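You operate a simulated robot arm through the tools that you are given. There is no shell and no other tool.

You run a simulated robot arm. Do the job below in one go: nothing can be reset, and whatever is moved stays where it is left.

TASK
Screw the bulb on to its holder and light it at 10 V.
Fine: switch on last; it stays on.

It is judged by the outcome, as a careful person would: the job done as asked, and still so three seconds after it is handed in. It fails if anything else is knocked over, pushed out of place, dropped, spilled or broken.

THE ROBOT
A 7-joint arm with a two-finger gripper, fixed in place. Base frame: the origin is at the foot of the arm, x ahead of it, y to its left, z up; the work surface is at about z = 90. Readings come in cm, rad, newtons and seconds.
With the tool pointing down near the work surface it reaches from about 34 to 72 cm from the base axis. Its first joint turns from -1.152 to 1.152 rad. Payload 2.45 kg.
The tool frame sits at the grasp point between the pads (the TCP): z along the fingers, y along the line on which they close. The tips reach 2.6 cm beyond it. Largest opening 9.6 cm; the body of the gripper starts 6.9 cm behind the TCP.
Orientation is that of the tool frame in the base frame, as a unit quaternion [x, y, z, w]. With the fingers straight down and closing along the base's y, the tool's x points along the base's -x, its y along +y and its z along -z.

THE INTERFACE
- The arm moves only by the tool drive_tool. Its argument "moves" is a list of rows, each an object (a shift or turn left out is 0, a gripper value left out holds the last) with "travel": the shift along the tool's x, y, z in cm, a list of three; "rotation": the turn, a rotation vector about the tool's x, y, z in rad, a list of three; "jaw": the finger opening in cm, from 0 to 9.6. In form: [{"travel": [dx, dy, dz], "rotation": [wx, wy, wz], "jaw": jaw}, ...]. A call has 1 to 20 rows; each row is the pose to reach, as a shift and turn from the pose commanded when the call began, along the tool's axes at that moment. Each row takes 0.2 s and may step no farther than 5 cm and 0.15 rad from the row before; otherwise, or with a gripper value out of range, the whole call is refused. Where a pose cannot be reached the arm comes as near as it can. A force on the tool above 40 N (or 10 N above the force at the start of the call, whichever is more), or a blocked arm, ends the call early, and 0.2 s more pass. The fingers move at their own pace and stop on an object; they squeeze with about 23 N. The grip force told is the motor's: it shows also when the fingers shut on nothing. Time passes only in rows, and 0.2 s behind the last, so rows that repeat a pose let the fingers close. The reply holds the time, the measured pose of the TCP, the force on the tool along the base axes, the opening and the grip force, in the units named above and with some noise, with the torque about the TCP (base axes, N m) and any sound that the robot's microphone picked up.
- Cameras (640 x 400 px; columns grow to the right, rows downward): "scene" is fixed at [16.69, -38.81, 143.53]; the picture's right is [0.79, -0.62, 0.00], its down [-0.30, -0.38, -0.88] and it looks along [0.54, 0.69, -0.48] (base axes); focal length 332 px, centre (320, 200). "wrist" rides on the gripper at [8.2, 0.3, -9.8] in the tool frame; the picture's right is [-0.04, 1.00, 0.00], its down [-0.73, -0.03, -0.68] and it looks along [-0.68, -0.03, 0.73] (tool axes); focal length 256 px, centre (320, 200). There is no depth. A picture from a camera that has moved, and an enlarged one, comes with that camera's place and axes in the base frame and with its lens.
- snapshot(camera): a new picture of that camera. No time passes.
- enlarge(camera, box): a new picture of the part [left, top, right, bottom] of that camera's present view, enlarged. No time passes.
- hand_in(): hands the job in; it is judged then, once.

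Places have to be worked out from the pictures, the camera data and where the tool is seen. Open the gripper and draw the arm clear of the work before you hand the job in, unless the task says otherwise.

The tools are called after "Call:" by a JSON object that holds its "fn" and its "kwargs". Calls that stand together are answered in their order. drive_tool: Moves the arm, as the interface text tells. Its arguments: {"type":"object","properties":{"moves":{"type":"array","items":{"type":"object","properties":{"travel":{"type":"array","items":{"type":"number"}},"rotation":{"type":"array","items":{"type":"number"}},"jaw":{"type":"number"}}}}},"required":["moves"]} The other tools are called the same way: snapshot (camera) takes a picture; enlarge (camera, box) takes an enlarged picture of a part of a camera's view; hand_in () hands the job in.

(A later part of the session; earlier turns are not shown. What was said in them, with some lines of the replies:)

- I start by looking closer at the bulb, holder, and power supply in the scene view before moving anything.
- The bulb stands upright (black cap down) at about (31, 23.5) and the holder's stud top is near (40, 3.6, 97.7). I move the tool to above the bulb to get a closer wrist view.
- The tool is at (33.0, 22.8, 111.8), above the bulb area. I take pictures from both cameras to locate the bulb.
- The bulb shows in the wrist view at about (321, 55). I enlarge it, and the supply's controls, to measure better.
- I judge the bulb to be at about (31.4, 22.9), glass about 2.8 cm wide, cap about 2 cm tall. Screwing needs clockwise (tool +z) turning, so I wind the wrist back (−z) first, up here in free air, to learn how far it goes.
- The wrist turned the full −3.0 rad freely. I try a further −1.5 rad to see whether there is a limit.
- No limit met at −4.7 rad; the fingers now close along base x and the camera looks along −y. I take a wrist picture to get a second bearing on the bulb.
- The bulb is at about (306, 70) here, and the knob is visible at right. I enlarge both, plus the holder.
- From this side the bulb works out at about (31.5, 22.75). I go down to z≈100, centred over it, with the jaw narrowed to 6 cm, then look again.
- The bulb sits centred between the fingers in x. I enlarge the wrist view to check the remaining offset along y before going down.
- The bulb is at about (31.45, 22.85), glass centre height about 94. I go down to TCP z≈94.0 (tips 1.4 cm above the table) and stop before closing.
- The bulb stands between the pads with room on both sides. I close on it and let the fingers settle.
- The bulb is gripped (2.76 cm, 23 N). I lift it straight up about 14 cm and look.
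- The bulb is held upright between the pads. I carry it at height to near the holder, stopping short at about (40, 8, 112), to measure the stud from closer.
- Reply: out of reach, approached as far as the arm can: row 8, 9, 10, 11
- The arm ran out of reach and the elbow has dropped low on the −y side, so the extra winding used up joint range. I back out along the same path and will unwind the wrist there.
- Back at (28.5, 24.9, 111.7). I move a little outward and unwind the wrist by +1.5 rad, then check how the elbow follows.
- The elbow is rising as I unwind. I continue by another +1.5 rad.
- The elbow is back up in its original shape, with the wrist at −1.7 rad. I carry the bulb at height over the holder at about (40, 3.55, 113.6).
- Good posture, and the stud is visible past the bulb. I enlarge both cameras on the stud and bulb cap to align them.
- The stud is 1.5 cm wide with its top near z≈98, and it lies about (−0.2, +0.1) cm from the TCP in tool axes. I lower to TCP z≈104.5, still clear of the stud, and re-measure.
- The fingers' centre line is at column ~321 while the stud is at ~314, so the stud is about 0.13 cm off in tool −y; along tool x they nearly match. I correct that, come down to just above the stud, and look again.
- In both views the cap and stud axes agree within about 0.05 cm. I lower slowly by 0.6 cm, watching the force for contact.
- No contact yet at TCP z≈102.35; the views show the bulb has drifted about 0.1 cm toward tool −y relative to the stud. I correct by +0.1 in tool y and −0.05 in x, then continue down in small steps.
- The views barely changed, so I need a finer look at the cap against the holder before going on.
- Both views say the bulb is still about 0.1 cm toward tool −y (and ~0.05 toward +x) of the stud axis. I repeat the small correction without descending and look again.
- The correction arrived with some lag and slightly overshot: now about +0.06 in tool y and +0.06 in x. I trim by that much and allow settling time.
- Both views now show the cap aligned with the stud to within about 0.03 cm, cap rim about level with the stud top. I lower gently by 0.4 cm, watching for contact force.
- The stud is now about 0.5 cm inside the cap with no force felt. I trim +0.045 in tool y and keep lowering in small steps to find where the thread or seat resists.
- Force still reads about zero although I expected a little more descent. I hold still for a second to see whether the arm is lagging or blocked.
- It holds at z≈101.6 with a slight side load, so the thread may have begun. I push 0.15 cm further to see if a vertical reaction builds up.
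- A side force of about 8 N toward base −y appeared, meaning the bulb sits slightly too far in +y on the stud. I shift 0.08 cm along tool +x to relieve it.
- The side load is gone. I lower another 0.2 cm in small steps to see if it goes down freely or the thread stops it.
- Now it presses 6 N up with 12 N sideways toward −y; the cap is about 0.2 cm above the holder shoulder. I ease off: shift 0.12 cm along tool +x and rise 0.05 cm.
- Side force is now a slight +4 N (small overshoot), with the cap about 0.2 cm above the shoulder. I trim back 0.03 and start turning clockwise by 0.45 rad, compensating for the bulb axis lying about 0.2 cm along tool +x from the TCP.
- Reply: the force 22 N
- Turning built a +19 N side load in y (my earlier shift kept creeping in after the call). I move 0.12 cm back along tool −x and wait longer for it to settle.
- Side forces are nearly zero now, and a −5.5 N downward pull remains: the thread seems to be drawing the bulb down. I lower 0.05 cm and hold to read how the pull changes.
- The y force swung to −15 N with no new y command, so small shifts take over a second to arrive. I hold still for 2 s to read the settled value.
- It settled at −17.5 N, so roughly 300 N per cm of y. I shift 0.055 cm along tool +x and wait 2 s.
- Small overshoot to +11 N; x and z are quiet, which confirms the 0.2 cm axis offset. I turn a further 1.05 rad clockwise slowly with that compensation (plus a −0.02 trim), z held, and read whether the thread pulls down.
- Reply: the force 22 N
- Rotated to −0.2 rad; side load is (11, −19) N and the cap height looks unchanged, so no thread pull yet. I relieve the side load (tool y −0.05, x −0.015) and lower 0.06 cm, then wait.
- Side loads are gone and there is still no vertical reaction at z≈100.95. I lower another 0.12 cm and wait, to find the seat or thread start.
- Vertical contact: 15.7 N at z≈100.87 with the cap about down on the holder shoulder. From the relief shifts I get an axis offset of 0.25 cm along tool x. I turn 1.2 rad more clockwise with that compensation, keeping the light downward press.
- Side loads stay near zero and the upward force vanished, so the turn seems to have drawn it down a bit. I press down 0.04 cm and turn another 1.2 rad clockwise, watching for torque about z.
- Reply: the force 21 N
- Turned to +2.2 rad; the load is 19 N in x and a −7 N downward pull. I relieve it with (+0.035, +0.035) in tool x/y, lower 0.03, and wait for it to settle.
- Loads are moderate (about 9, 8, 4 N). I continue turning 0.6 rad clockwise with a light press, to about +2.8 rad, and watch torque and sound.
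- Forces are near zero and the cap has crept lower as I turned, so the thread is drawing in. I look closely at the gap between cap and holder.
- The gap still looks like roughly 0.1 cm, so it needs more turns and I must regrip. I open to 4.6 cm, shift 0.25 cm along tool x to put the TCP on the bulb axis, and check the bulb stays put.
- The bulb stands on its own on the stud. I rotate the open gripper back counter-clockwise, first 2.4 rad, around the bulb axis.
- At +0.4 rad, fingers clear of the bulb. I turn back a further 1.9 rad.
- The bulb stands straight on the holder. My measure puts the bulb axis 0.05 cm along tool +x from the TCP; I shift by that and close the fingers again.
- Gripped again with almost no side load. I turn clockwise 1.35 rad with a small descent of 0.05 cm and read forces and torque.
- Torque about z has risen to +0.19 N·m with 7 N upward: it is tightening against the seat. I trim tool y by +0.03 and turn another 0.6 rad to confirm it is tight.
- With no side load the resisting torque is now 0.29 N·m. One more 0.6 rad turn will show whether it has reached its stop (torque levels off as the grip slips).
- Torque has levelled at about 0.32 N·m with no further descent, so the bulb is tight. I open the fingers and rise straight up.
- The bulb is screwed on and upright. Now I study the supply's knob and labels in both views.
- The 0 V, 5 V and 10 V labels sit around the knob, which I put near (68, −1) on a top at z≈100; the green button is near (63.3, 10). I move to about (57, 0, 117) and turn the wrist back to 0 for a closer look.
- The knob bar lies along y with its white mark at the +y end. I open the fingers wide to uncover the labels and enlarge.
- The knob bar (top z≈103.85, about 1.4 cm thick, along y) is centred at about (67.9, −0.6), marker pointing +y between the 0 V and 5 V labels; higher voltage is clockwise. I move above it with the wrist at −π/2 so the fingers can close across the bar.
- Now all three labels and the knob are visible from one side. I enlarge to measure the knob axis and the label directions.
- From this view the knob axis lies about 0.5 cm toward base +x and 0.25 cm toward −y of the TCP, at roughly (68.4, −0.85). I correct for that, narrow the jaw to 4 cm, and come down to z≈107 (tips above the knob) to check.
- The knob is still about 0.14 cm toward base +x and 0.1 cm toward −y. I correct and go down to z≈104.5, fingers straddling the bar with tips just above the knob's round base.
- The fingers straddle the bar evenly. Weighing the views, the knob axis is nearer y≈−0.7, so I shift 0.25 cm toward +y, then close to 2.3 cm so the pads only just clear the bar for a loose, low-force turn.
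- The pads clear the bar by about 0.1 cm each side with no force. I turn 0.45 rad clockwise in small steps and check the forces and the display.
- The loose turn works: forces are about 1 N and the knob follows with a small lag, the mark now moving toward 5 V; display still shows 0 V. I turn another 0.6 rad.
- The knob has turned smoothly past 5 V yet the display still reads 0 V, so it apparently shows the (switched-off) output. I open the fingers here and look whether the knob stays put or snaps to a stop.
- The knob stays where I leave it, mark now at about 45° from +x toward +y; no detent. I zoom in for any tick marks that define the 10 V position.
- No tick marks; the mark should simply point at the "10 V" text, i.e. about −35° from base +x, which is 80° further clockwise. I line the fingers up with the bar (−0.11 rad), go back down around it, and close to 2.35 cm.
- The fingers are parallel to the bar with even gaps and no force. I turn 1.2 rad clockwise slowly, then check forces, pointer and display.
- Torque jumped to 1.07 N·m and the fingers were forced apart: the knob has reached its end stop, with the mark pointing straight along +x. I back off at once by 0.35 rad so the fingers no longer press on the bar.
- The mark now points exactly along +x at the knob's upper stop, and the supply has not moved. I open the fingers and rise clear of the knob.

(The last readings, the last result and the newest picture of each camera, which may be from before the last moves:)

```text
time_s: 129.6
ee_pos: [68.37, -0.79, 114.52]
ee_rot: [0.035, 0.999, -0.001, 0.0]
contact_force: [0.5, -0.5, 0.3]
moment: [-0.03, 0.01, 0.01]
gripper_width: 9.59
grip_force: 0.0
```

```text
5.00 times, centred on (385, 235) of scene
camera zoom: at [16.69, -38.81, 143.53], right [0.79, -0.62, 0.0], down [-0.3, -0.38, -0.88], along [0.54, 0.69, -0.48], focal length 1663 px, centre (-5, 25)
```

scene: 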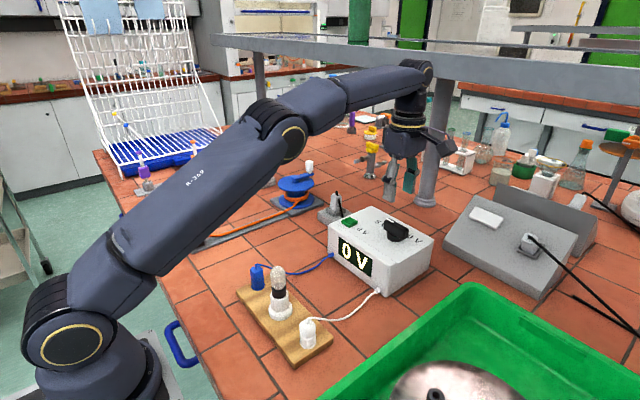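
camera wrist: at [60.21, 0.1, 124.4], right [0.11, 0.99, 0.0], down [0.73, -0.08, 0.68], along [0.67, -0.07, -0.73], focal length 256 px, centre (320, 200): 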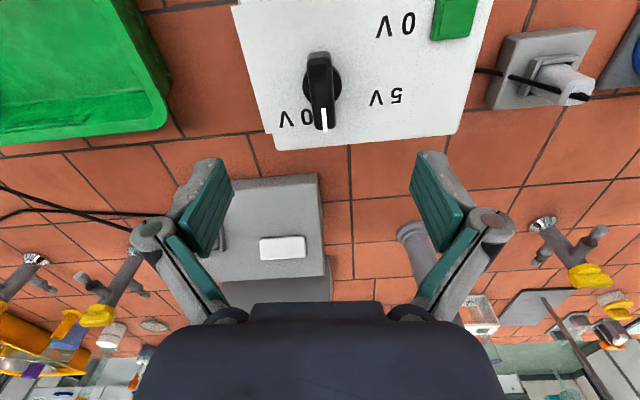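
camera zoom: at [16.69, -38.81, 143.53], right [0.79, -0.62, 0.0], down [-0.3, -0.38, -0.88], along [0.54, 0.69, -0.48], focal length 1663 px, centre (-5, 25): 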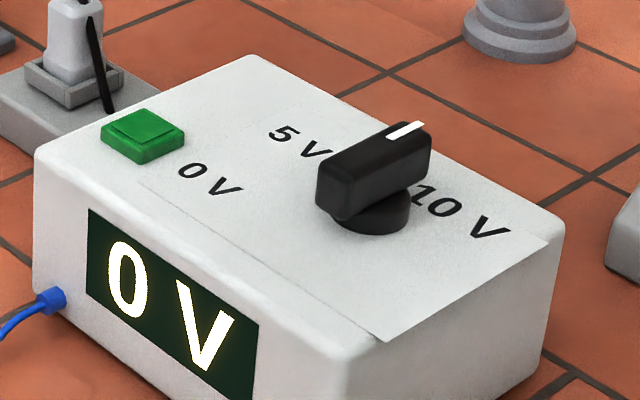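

The knob is at its upper stop beside "10 V", supply unmoved. The green button centre works out at (63.95, 9.8) with its top near z≈101; I close the fingers and move to hover above it at z≈108.

Call:
{"fn": "drive_tool", "kwargs": {"moves": [{"travel": [0.5, 1.0, 0], "rotation": [0, 0, -0.035], "jaw": 6}, {"travel": [1.0, 2.0, 0], "rotation": [0, 0, -0.068], "jaw": 3}, {"travel": [1.5, 3.0, 0], "rotation": [0, 0, -0.068], "jaw": 0}, {"travel": [2.0, 4.0, 0], "rotation": [0, 0, -0.068], "jaw": 0}, {"travel": [2.5, 5.0, 0], "rotation": [0, 0, -0.068], "jaw": 0}, {"travel": [3.0, 6.0, 0], "rotation": [0, 0, -0.068], "jaw": 0}, {"travel": [3.6, 7.2, 1], "rotation": [0, 0, -0.068], "jaw": 0}, {"travel": [4.2, 8.4, 2], "rotation": [0, 0, -0.068], "jaw": 0}, {"travel": [4.8, 9.6, 3.5], "rotation": [0, 0, -0.068], "jaw": 0}, {"travel": [5.15, 10.18, 5], "rotation": [0, 0, -0.068], "jaw": 0}, {"travel": [5.15, 10.18, 6.5], "rotation": [0, 0, -0.068], "jaw": 0}, {"travel": [5.15, 10.18, 6.5], "rotation": [0, 0, -0.068], "jaw": 0}, {"travel": [5.15, 10.18, 6.5], "rotation": [0, 0, -0.068], "jaw": 0}, {"travel": [5.15, 10.18, 6.5], "rotation": [0, 0, -0.068], "jaw": 0}]}}

Call:
{"fn": "snapshot", "kwargs": {"camera": "wrist"}}

Call:
{"fn": "enlarge", "kwargs": {"camera": "wrist", "box": [260, 80, 380, 200]}}

Call:
{"fn": "enlarge", "kwargs": {"camera": "scene", "box": [310, 165, 430, 275]}}

```text
time_s: 132.6
ee_pos: [64.26, 10.04, 108.1]
ee_rot: [0.0, 1.0, 0.0, 0.0]
contact_force: [0.6, -0.9, 0.7]
moment: [0.0, 0.0, 0.03]
gripper_width: 0.02
grip_force: 23.5
```

```text
taken
camera wrist: at [55.93, 10.17, 117.9], right [0.04, 1.0, 0.0], down [0.73, -0.03, 0.68], along [0.68, -0.03, -0.73], focal length 256 px, centre (320, 200)
```

wrist: 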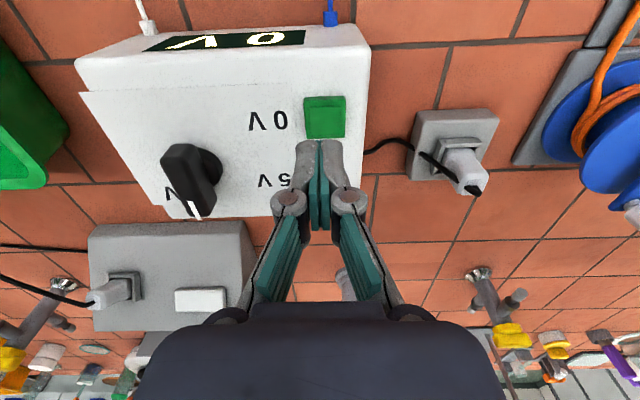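

```text
3.33 times, centred on (320, 140) of wrist
camera zoom: at [55.93, 10.17, 117.9], right [0.04, 1.0, 0.0], down [0.73, -0.03, 0.68], along [0.68, -0.03, -0.73], focal length 853 px, centre (320, 400)
```

zoom: 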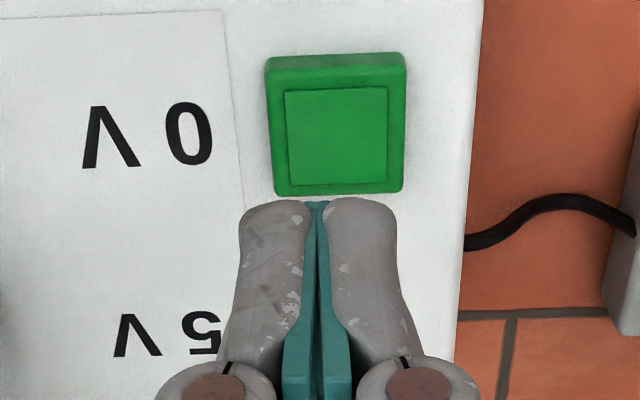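

```text
3.64 times, centred on (370, 220) of scene
camera zoom: at [16.69, -38.81, 143.53], right [0.79, -0.62, 0.0], down [-0.3, -0.38, -0.88], along [0.54, 0.69, -0.48], focal length 1209 px, centre (138, 127)
```

zoom: 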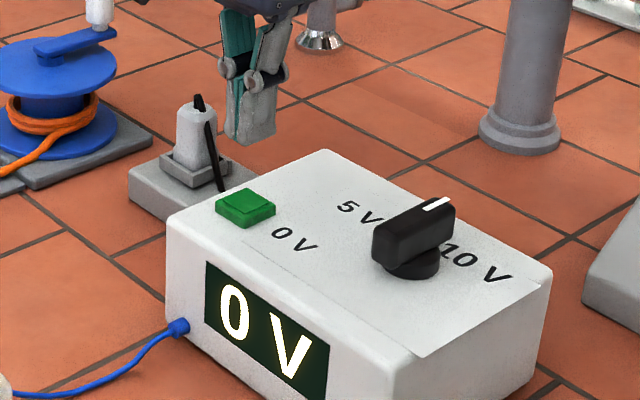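

The button sits about 0.22 cm toward +y of the fingertips, otherwise aligned. I shift and lower to just above it (tips near z≈101.2).

Call:
{"fn": "drive_tool", "kwargs": {"moves": [{"travel": [0, 0.22, 0.5]}, {"travel": [0, 0.22, 1.3]}, {"travel": [0, 0.22, 2.1]}, {"travel": [0, 0.22, 2.9]}, {"travel": [0, 0.22, 3.6]}, {"travel": [0, 0.22, 4.1]}, {"travel": [0, 0.22, 4.1]}, {"travel": [0, 0.22, 4.1]}, {"travel": [0, 0.22, 4.1]}]}}

Call:
{"fn": "enlarge", "kwargs": {"camera": "wrist", "box": [260, 80, 380, 200]}}

Call:
{"fn": "enlarge", "kwargs": {"camera": "scene", "box": [310, 165, 430, 275]}}

```text
time_s: 134.6
ee_pos: [64.05, 10.08, 103.82]
ee_rot: [0.001, 1.0, 0.001, 0.0]
contact_force: [-0.7, -0.4, -0.9]
moment: [0.0, 0.0, -0.03]
gripper_width: 0.0
grip_force: 22.8
```

```text
3.33 times, centred on (320, 140) of wrist
camera zoom: at [55.78, 10.35, 113.73], right [0.04, 1.0, 0.0], down [0.73, -0.03, 0.68], along [0.68, -0.03, -0.73], focal length 853 px, centre (320, 400)
```

zoom: 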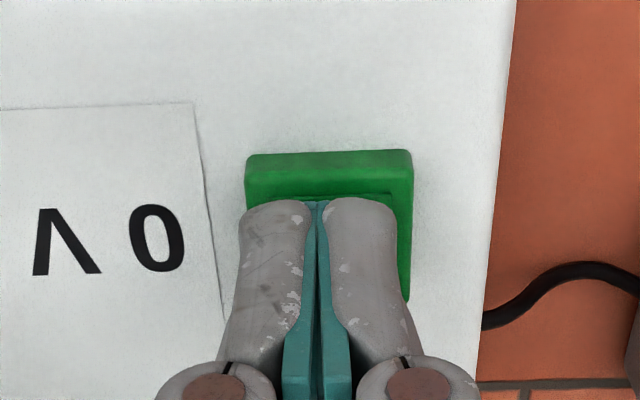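

```text
3.64 times, centred on (370, 220) of scene
camera zoom: at [16.69, -38.81, 143.53], right [0.79, -0.62, 0.0], down [-0.3, -0.38, -0.88], along [0.54, 0.69, -0.48], focal length 1209 px, centre (138, 127)
```

zoom: 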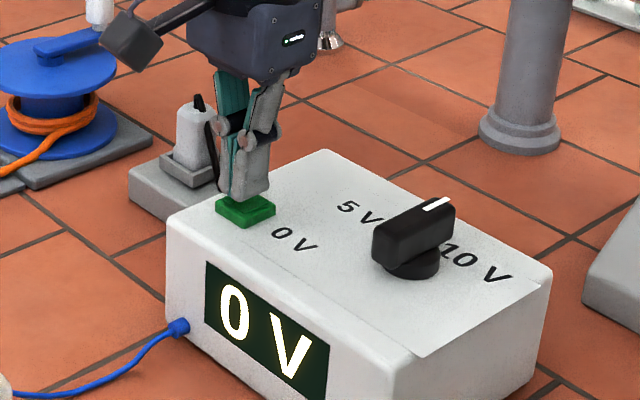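

The fingertips are centred over the button, just above it. I press down slowly by up to 0.6 cm and check force, sound and display.

Call:
{"fn": "drive_tool", "kwargs": {"moves": [{"travel": [0, 0, 0.1]}, {"travel": [0, 0, 0.2]}, {"travel": [0, 0, 0.3]}, {"travel": [0, 0, 0.4]}, {"travel": [0, 0, 0.5]}, {"travel": [0, 0, 0.6]}, {"travel": [0, 0, 0.6]}, {"travel": [0, 0, 0.6]}]}}

Call:
{"fn": "enlarge", "kwargs": {"camera": "scene", "box": [310, 165, 430, 275]}}

```text
time_s: 136.4
ee_pos: [64.11, 10.14, 103.22]
ee_rot: [0.001, 1.0, 0.0, 0.0]
contact_force: [0.1, -0.1, -0.4]
moment: [0.03, 0.0, -0.02]
gripper_width: 0.0
grip_force: 23.0
```

```text
3.64 times, centred on (370, 220) of scene
camera zoom: at [16.69, -38.81, 143.53], right [0.79, -0.62, 0.0], down [-0.3, -0.38, -0.88], along [0.54, 0.69, -0.48], focal length 1209 px, centre (138, 127)
```

zoom: 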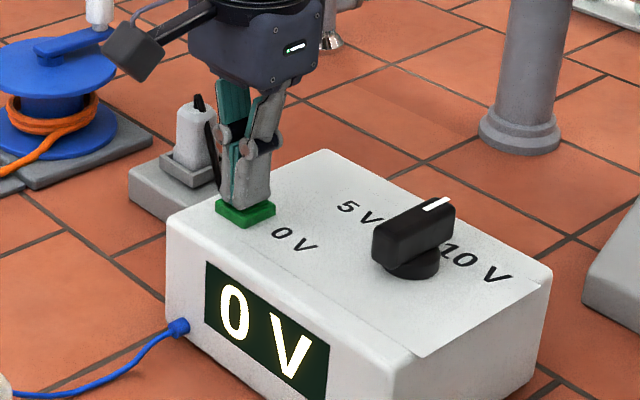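

No contact force yet at z≈103.2, tips right at the button's surface. I press another 0.4 cm in small steps.

Call:
{"fn": "drive_tool", "kwargs": {"moves": [{"travel": [0, 0, 0.08]}, {"travel": [0, 0, 0.16]}, {"travel": [0, 0, 0.24]}, {"travel": [0, 0, 0.32]}, {"travel": [0, 0, 0.4]}, {"travel": [0, 0, 0.4]}, {"travel": [0, 0, 0.4]}]}}

Call:
{"fn": "enlarge", "kwargs": {"camera": "scene", "box": [310, 165, 430, 275]}}

```text
time_s: 138.0
ee_pos: [64.07, 10.1, 102.9]
ee_rot: [0.001, 1.0, 0.0, 0.0]
contact_force: [-1.0, -0.5, 0.3]
moment: [-0.02, 0.01, -0.01]
gripper_width: 0.0
grip_force: 22.4
```

```text
3.64 times, centred on (370, 220) of scene
camera zoom: at [16.69, -38.81, 143.53], right [0.79, -0.62, 0.0], down [-0.3, -0.38, -0.88], along [0.54, 0.69, -0.48], focal length 1209 px, centre (138, 127)
```

zoom: 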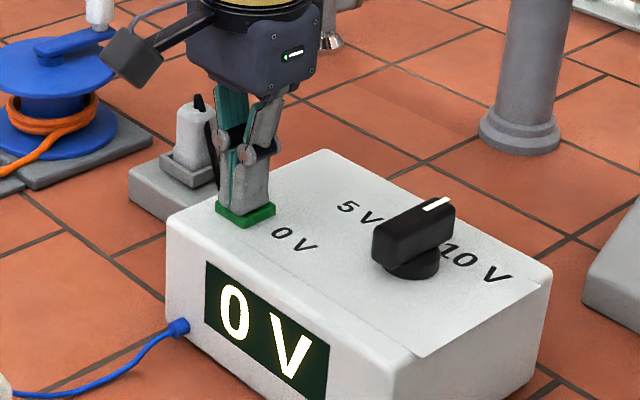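

Still almost no force at z≈102.9. I keep pressing in small steps, another 0.4 cm.

Call:
{"fn": "drive_tool", "kwargs": {"moves": [{"travel": [0, 0, 0.08]}, {"travel": [0, 0, 0.16]}, {"travel": [0, 0, 0.24]}, {"travel": [0, 0, 0.32]}, {"travel": [0, 0, 0.32]}, {"travel": [0, 0, 0.32]}]}}

Call:
{"fn": "enlarge", "kwargs": {"camera": "scene", "box": [310, 165, 430, 275]}}

Call:
{"fn": "enlarge", "kwargs": {"camera": "wrist", "box": [260, 80, 380, 200]}}

```text
time_s: 139.4
ee_pos: [64.09, 10.15, 102.66]
ee_rot: [0.001, 1.0, 0.0, 0.0]
contact_force: [0.6, -1.2, 1.1]
moment: [-0.02, 0.01, -0.02]
gripper_width: 0.6
grip_force: 27.9
```

```text
3.64 times, centred on (370, 220) of scene
camera zoom: at [16.69, -38.81, 143.53], right [0.79, -0.62, 0.0], down [-0.3, -0.38, -0.88], along [0.54, 0.69, -0.48], focal length 1209 px, centre (138, 127)
```

zoom: 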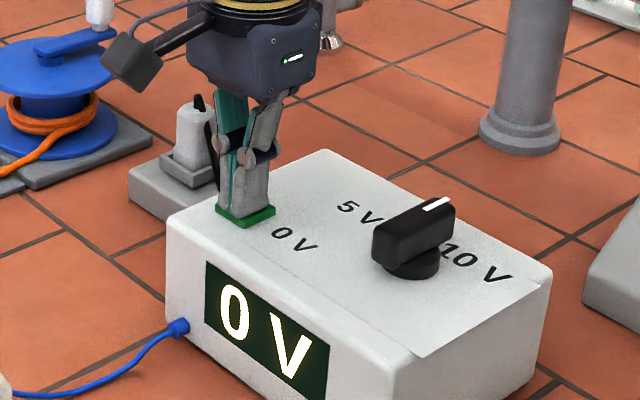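

```text
3.33 times, centred on (320, 140) of wrist
camera zoom: at [55.82, 10.35, 112.43], right [0.04, 1.0, 0.0], down [0.73, -0.03, 0.68], along [0.68, -0.03, -0.73], focal length 853 px, centre (320, 400)
```

zoom: 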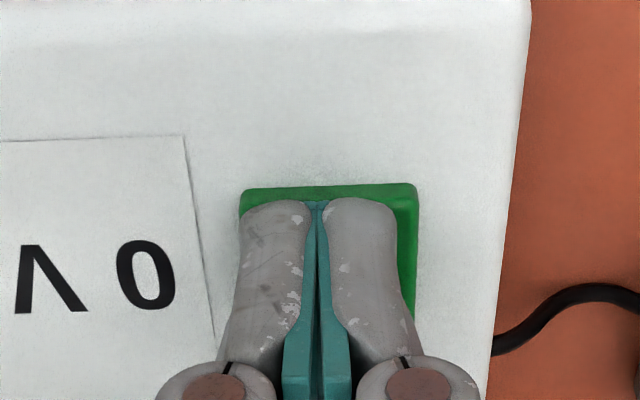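

The fingertips are now on the button (slight reaction, fingers nudged by 0.6 cm). The display still shows 0 V, so I press 0.2 cm further.

Call:
{"fn": "drive_tool", "kwargs": {"moves": [{"travel": [0, 0, 0.05]}, {"travel": [0, 0, 0.1]}, {"travel": [0, 0, 0.15]}, {"travel": [0, 0, 0.2]}, {"travel": [0, 0, 0.2]}, {"travel": [0, 0, 0.2]}]}}

Call:
{"fn": "snapshot", "kwargs": {"camera": "scene"}}

Call:
{"fn": "enlarge", "kwargs": {"camera": "scene", "box": [310, 165, 430, 275]}}

```text
time_s: 140.8
ee_pos: [64.13, 10.08, 102.42]
ee_rot: [0.001, 1.0, 0.0, 0.0]
contact_force: [-1.1, -3.8, 5.9]
moment: [-0.08, 0.01, 0.01]
gripper_width: 0.62
grip_force: 28.6
heard: click
```

```text
taken
```

scene: 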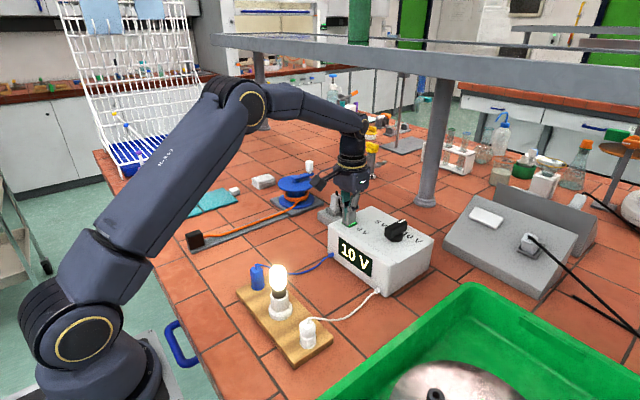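

```text
3.64 times, centred on (370, 220) of scene
camera zoom: at [16.68, -38.82, 143.53], right [0.79, -0.62, 0.0], down [-0.3, -0.38, -0.88], along [0.54, 0.69, -0.48], focal length 1209 px, centre (138, 127)
```

zoom: 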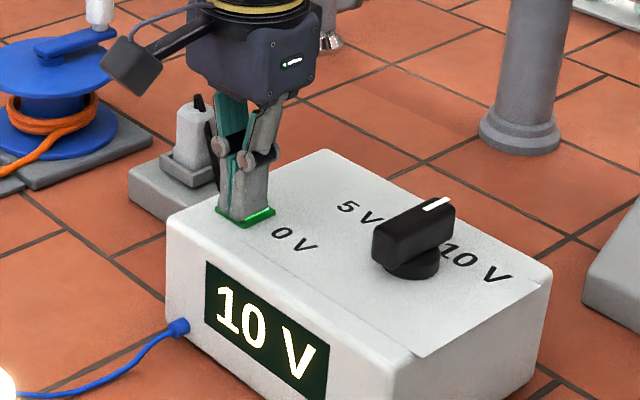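

A click was heard, the display reads 10 V and the bulb glows. I lift straight off the button and check that it stays on.

Call:
{"fn": "drive_tool", "kwargs": {"moves": [{"travel": [0, 0, -0.3]}, {"travel": [0, 0, -0.8]}, {"travel": [0, 0, -1.6]}, {"travel": [0, 0, -3]}, {"travel": [0, 0, -5]}, {"travel": [0, 0, -7]}, {"travel": [0, 0, -9]}, {"travel": [0, 0, -11]}, {"travel": [0, 0, -13]}, {"travel": [0, 0, -15]}, {"travel": [0, 0, -16]}, {"travel": [0, 0, -16]}]}}

Call:
{"fn": "snapshot", "kwargs": {"camera": "scene"}}

```text
time_s: 143.4
ee_pos: [64.05, 10.02, 118.43]
ee_rot: [0.001, 1.0, 0.0, 0.0]
contact_force: [-0.2, 0.0, -0.2]
moment: [-0.05, 0.02, 0.01]
gripper_width: 0.03
grip_force: 29.0
```

```text
taken
```

scene: 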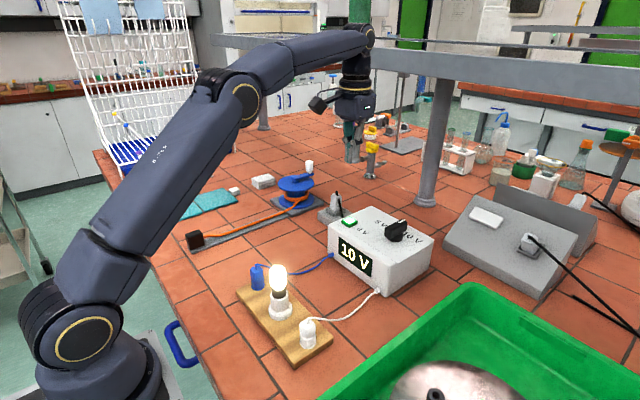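

The light stays on at 10 V with the fingers off the button. I open the gripper and draw the arm back, high and clear of the work.

Call:
{"fn": "drive_tool", "kwargs": {"moves": [{"travel": [0, 0, -1.5], "jaw": 3}, {"travel": [0, 0, -3], "jaw": 6}, {"travel": [1, 0.5, -4.5], "jaw": 9}, {"travel": [3, 1.2, -6], "jaw": 9}, {"travel": [5, 2, -7.5], "jaw": 9}, {"travel": [7, 2.9, -9], "jaw": 9}, {"travel": [9, 3.7, -10], "jaw": 9}, {"travel": [11, 4.6, -10], "jaw": 9}, {"travel": [13, 5.5, -10], "jaw": 9}, {"travel": [15, 6.4, -10], "jaw": 9}, {"travel": [17, 7.2, -10], "jaw": 9}, {"travel": [19, 8, -10], "jaw": 9}, {"travel": [21, 9, -10], "jaw": 9}, {"travel": [21, 9, -10], "jaw": 9}]}}

Call:
{"fn": "snapshot", "kwargs": {"camera": "scene"}}

Call:
{"fn": "enlarge", "kwargs": {"camera": "scene", "box": [230, 200, 440, 340]}}

```text
time_s: 146.4
ee_pos: [42.98, 19.02, 128.43]
ee_rot: [0.0, 1.0, 0.0, 0.001]
contact_force: [0.2, -0.5, 0.8]
moment: [0.0, -0.01, -0.05]
gripper_width: 9.0
grip_force: 0.0
```

```text
taken
```

scene: 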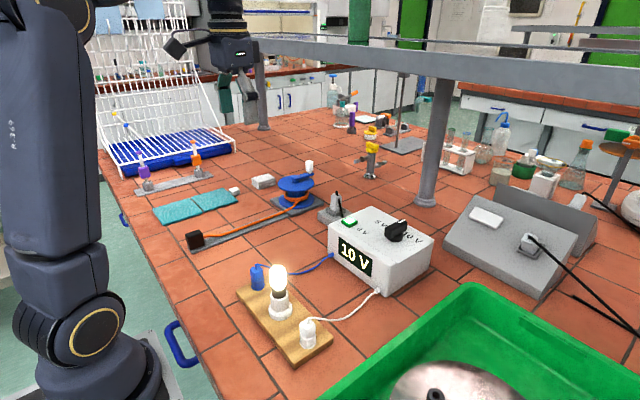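

```text
2.86 times, centred on (335, 270) of scene
camera zoom: at [16.69, -38.81, 143.53], right [0.79, -0.62, 0.0], down [-0.3, -0.38, -0.88], along [0.54, 0.69, -0.48], focal length 950 px, centre (277, 0)
```

zoom: 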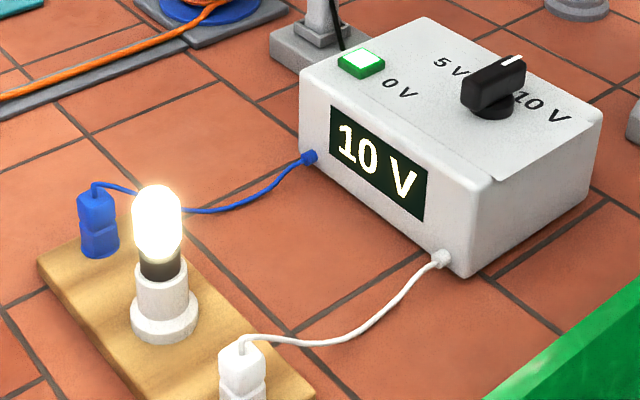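

The bulb is screwed on and glowing, the display reads 10 V and the switch is lit. Everything else is where it was, and the arm is clear with the gripper open, so I hand the job in.

Call:
{"fn": "hand_in", "kwargs": {}}

```text
The job is handed in.
```

The bulb is screwed onto its holder and lit, and the supply's display reads 10 V. I pressed the green switch last, after setting the knob, and the light was still on when I handed the job in.

- **Bulb:** I turned it clockwise with one regrip until the torque levelled off at about 0.32 N·m and it went no lower, so I judged it tight.
- **Knob:** There are no tick marks on the dial. I turned the knob clockwise until it hit its end stop beside "10 V". It reached a torque of about 1.1 N·m there before I backed off, and the 10 V display after switching on confirmed the setting.
- **Everything else:** In the final picture, nothing else looks moved, knocked over or broken. The gripper is open and the arm is back near its starting position.
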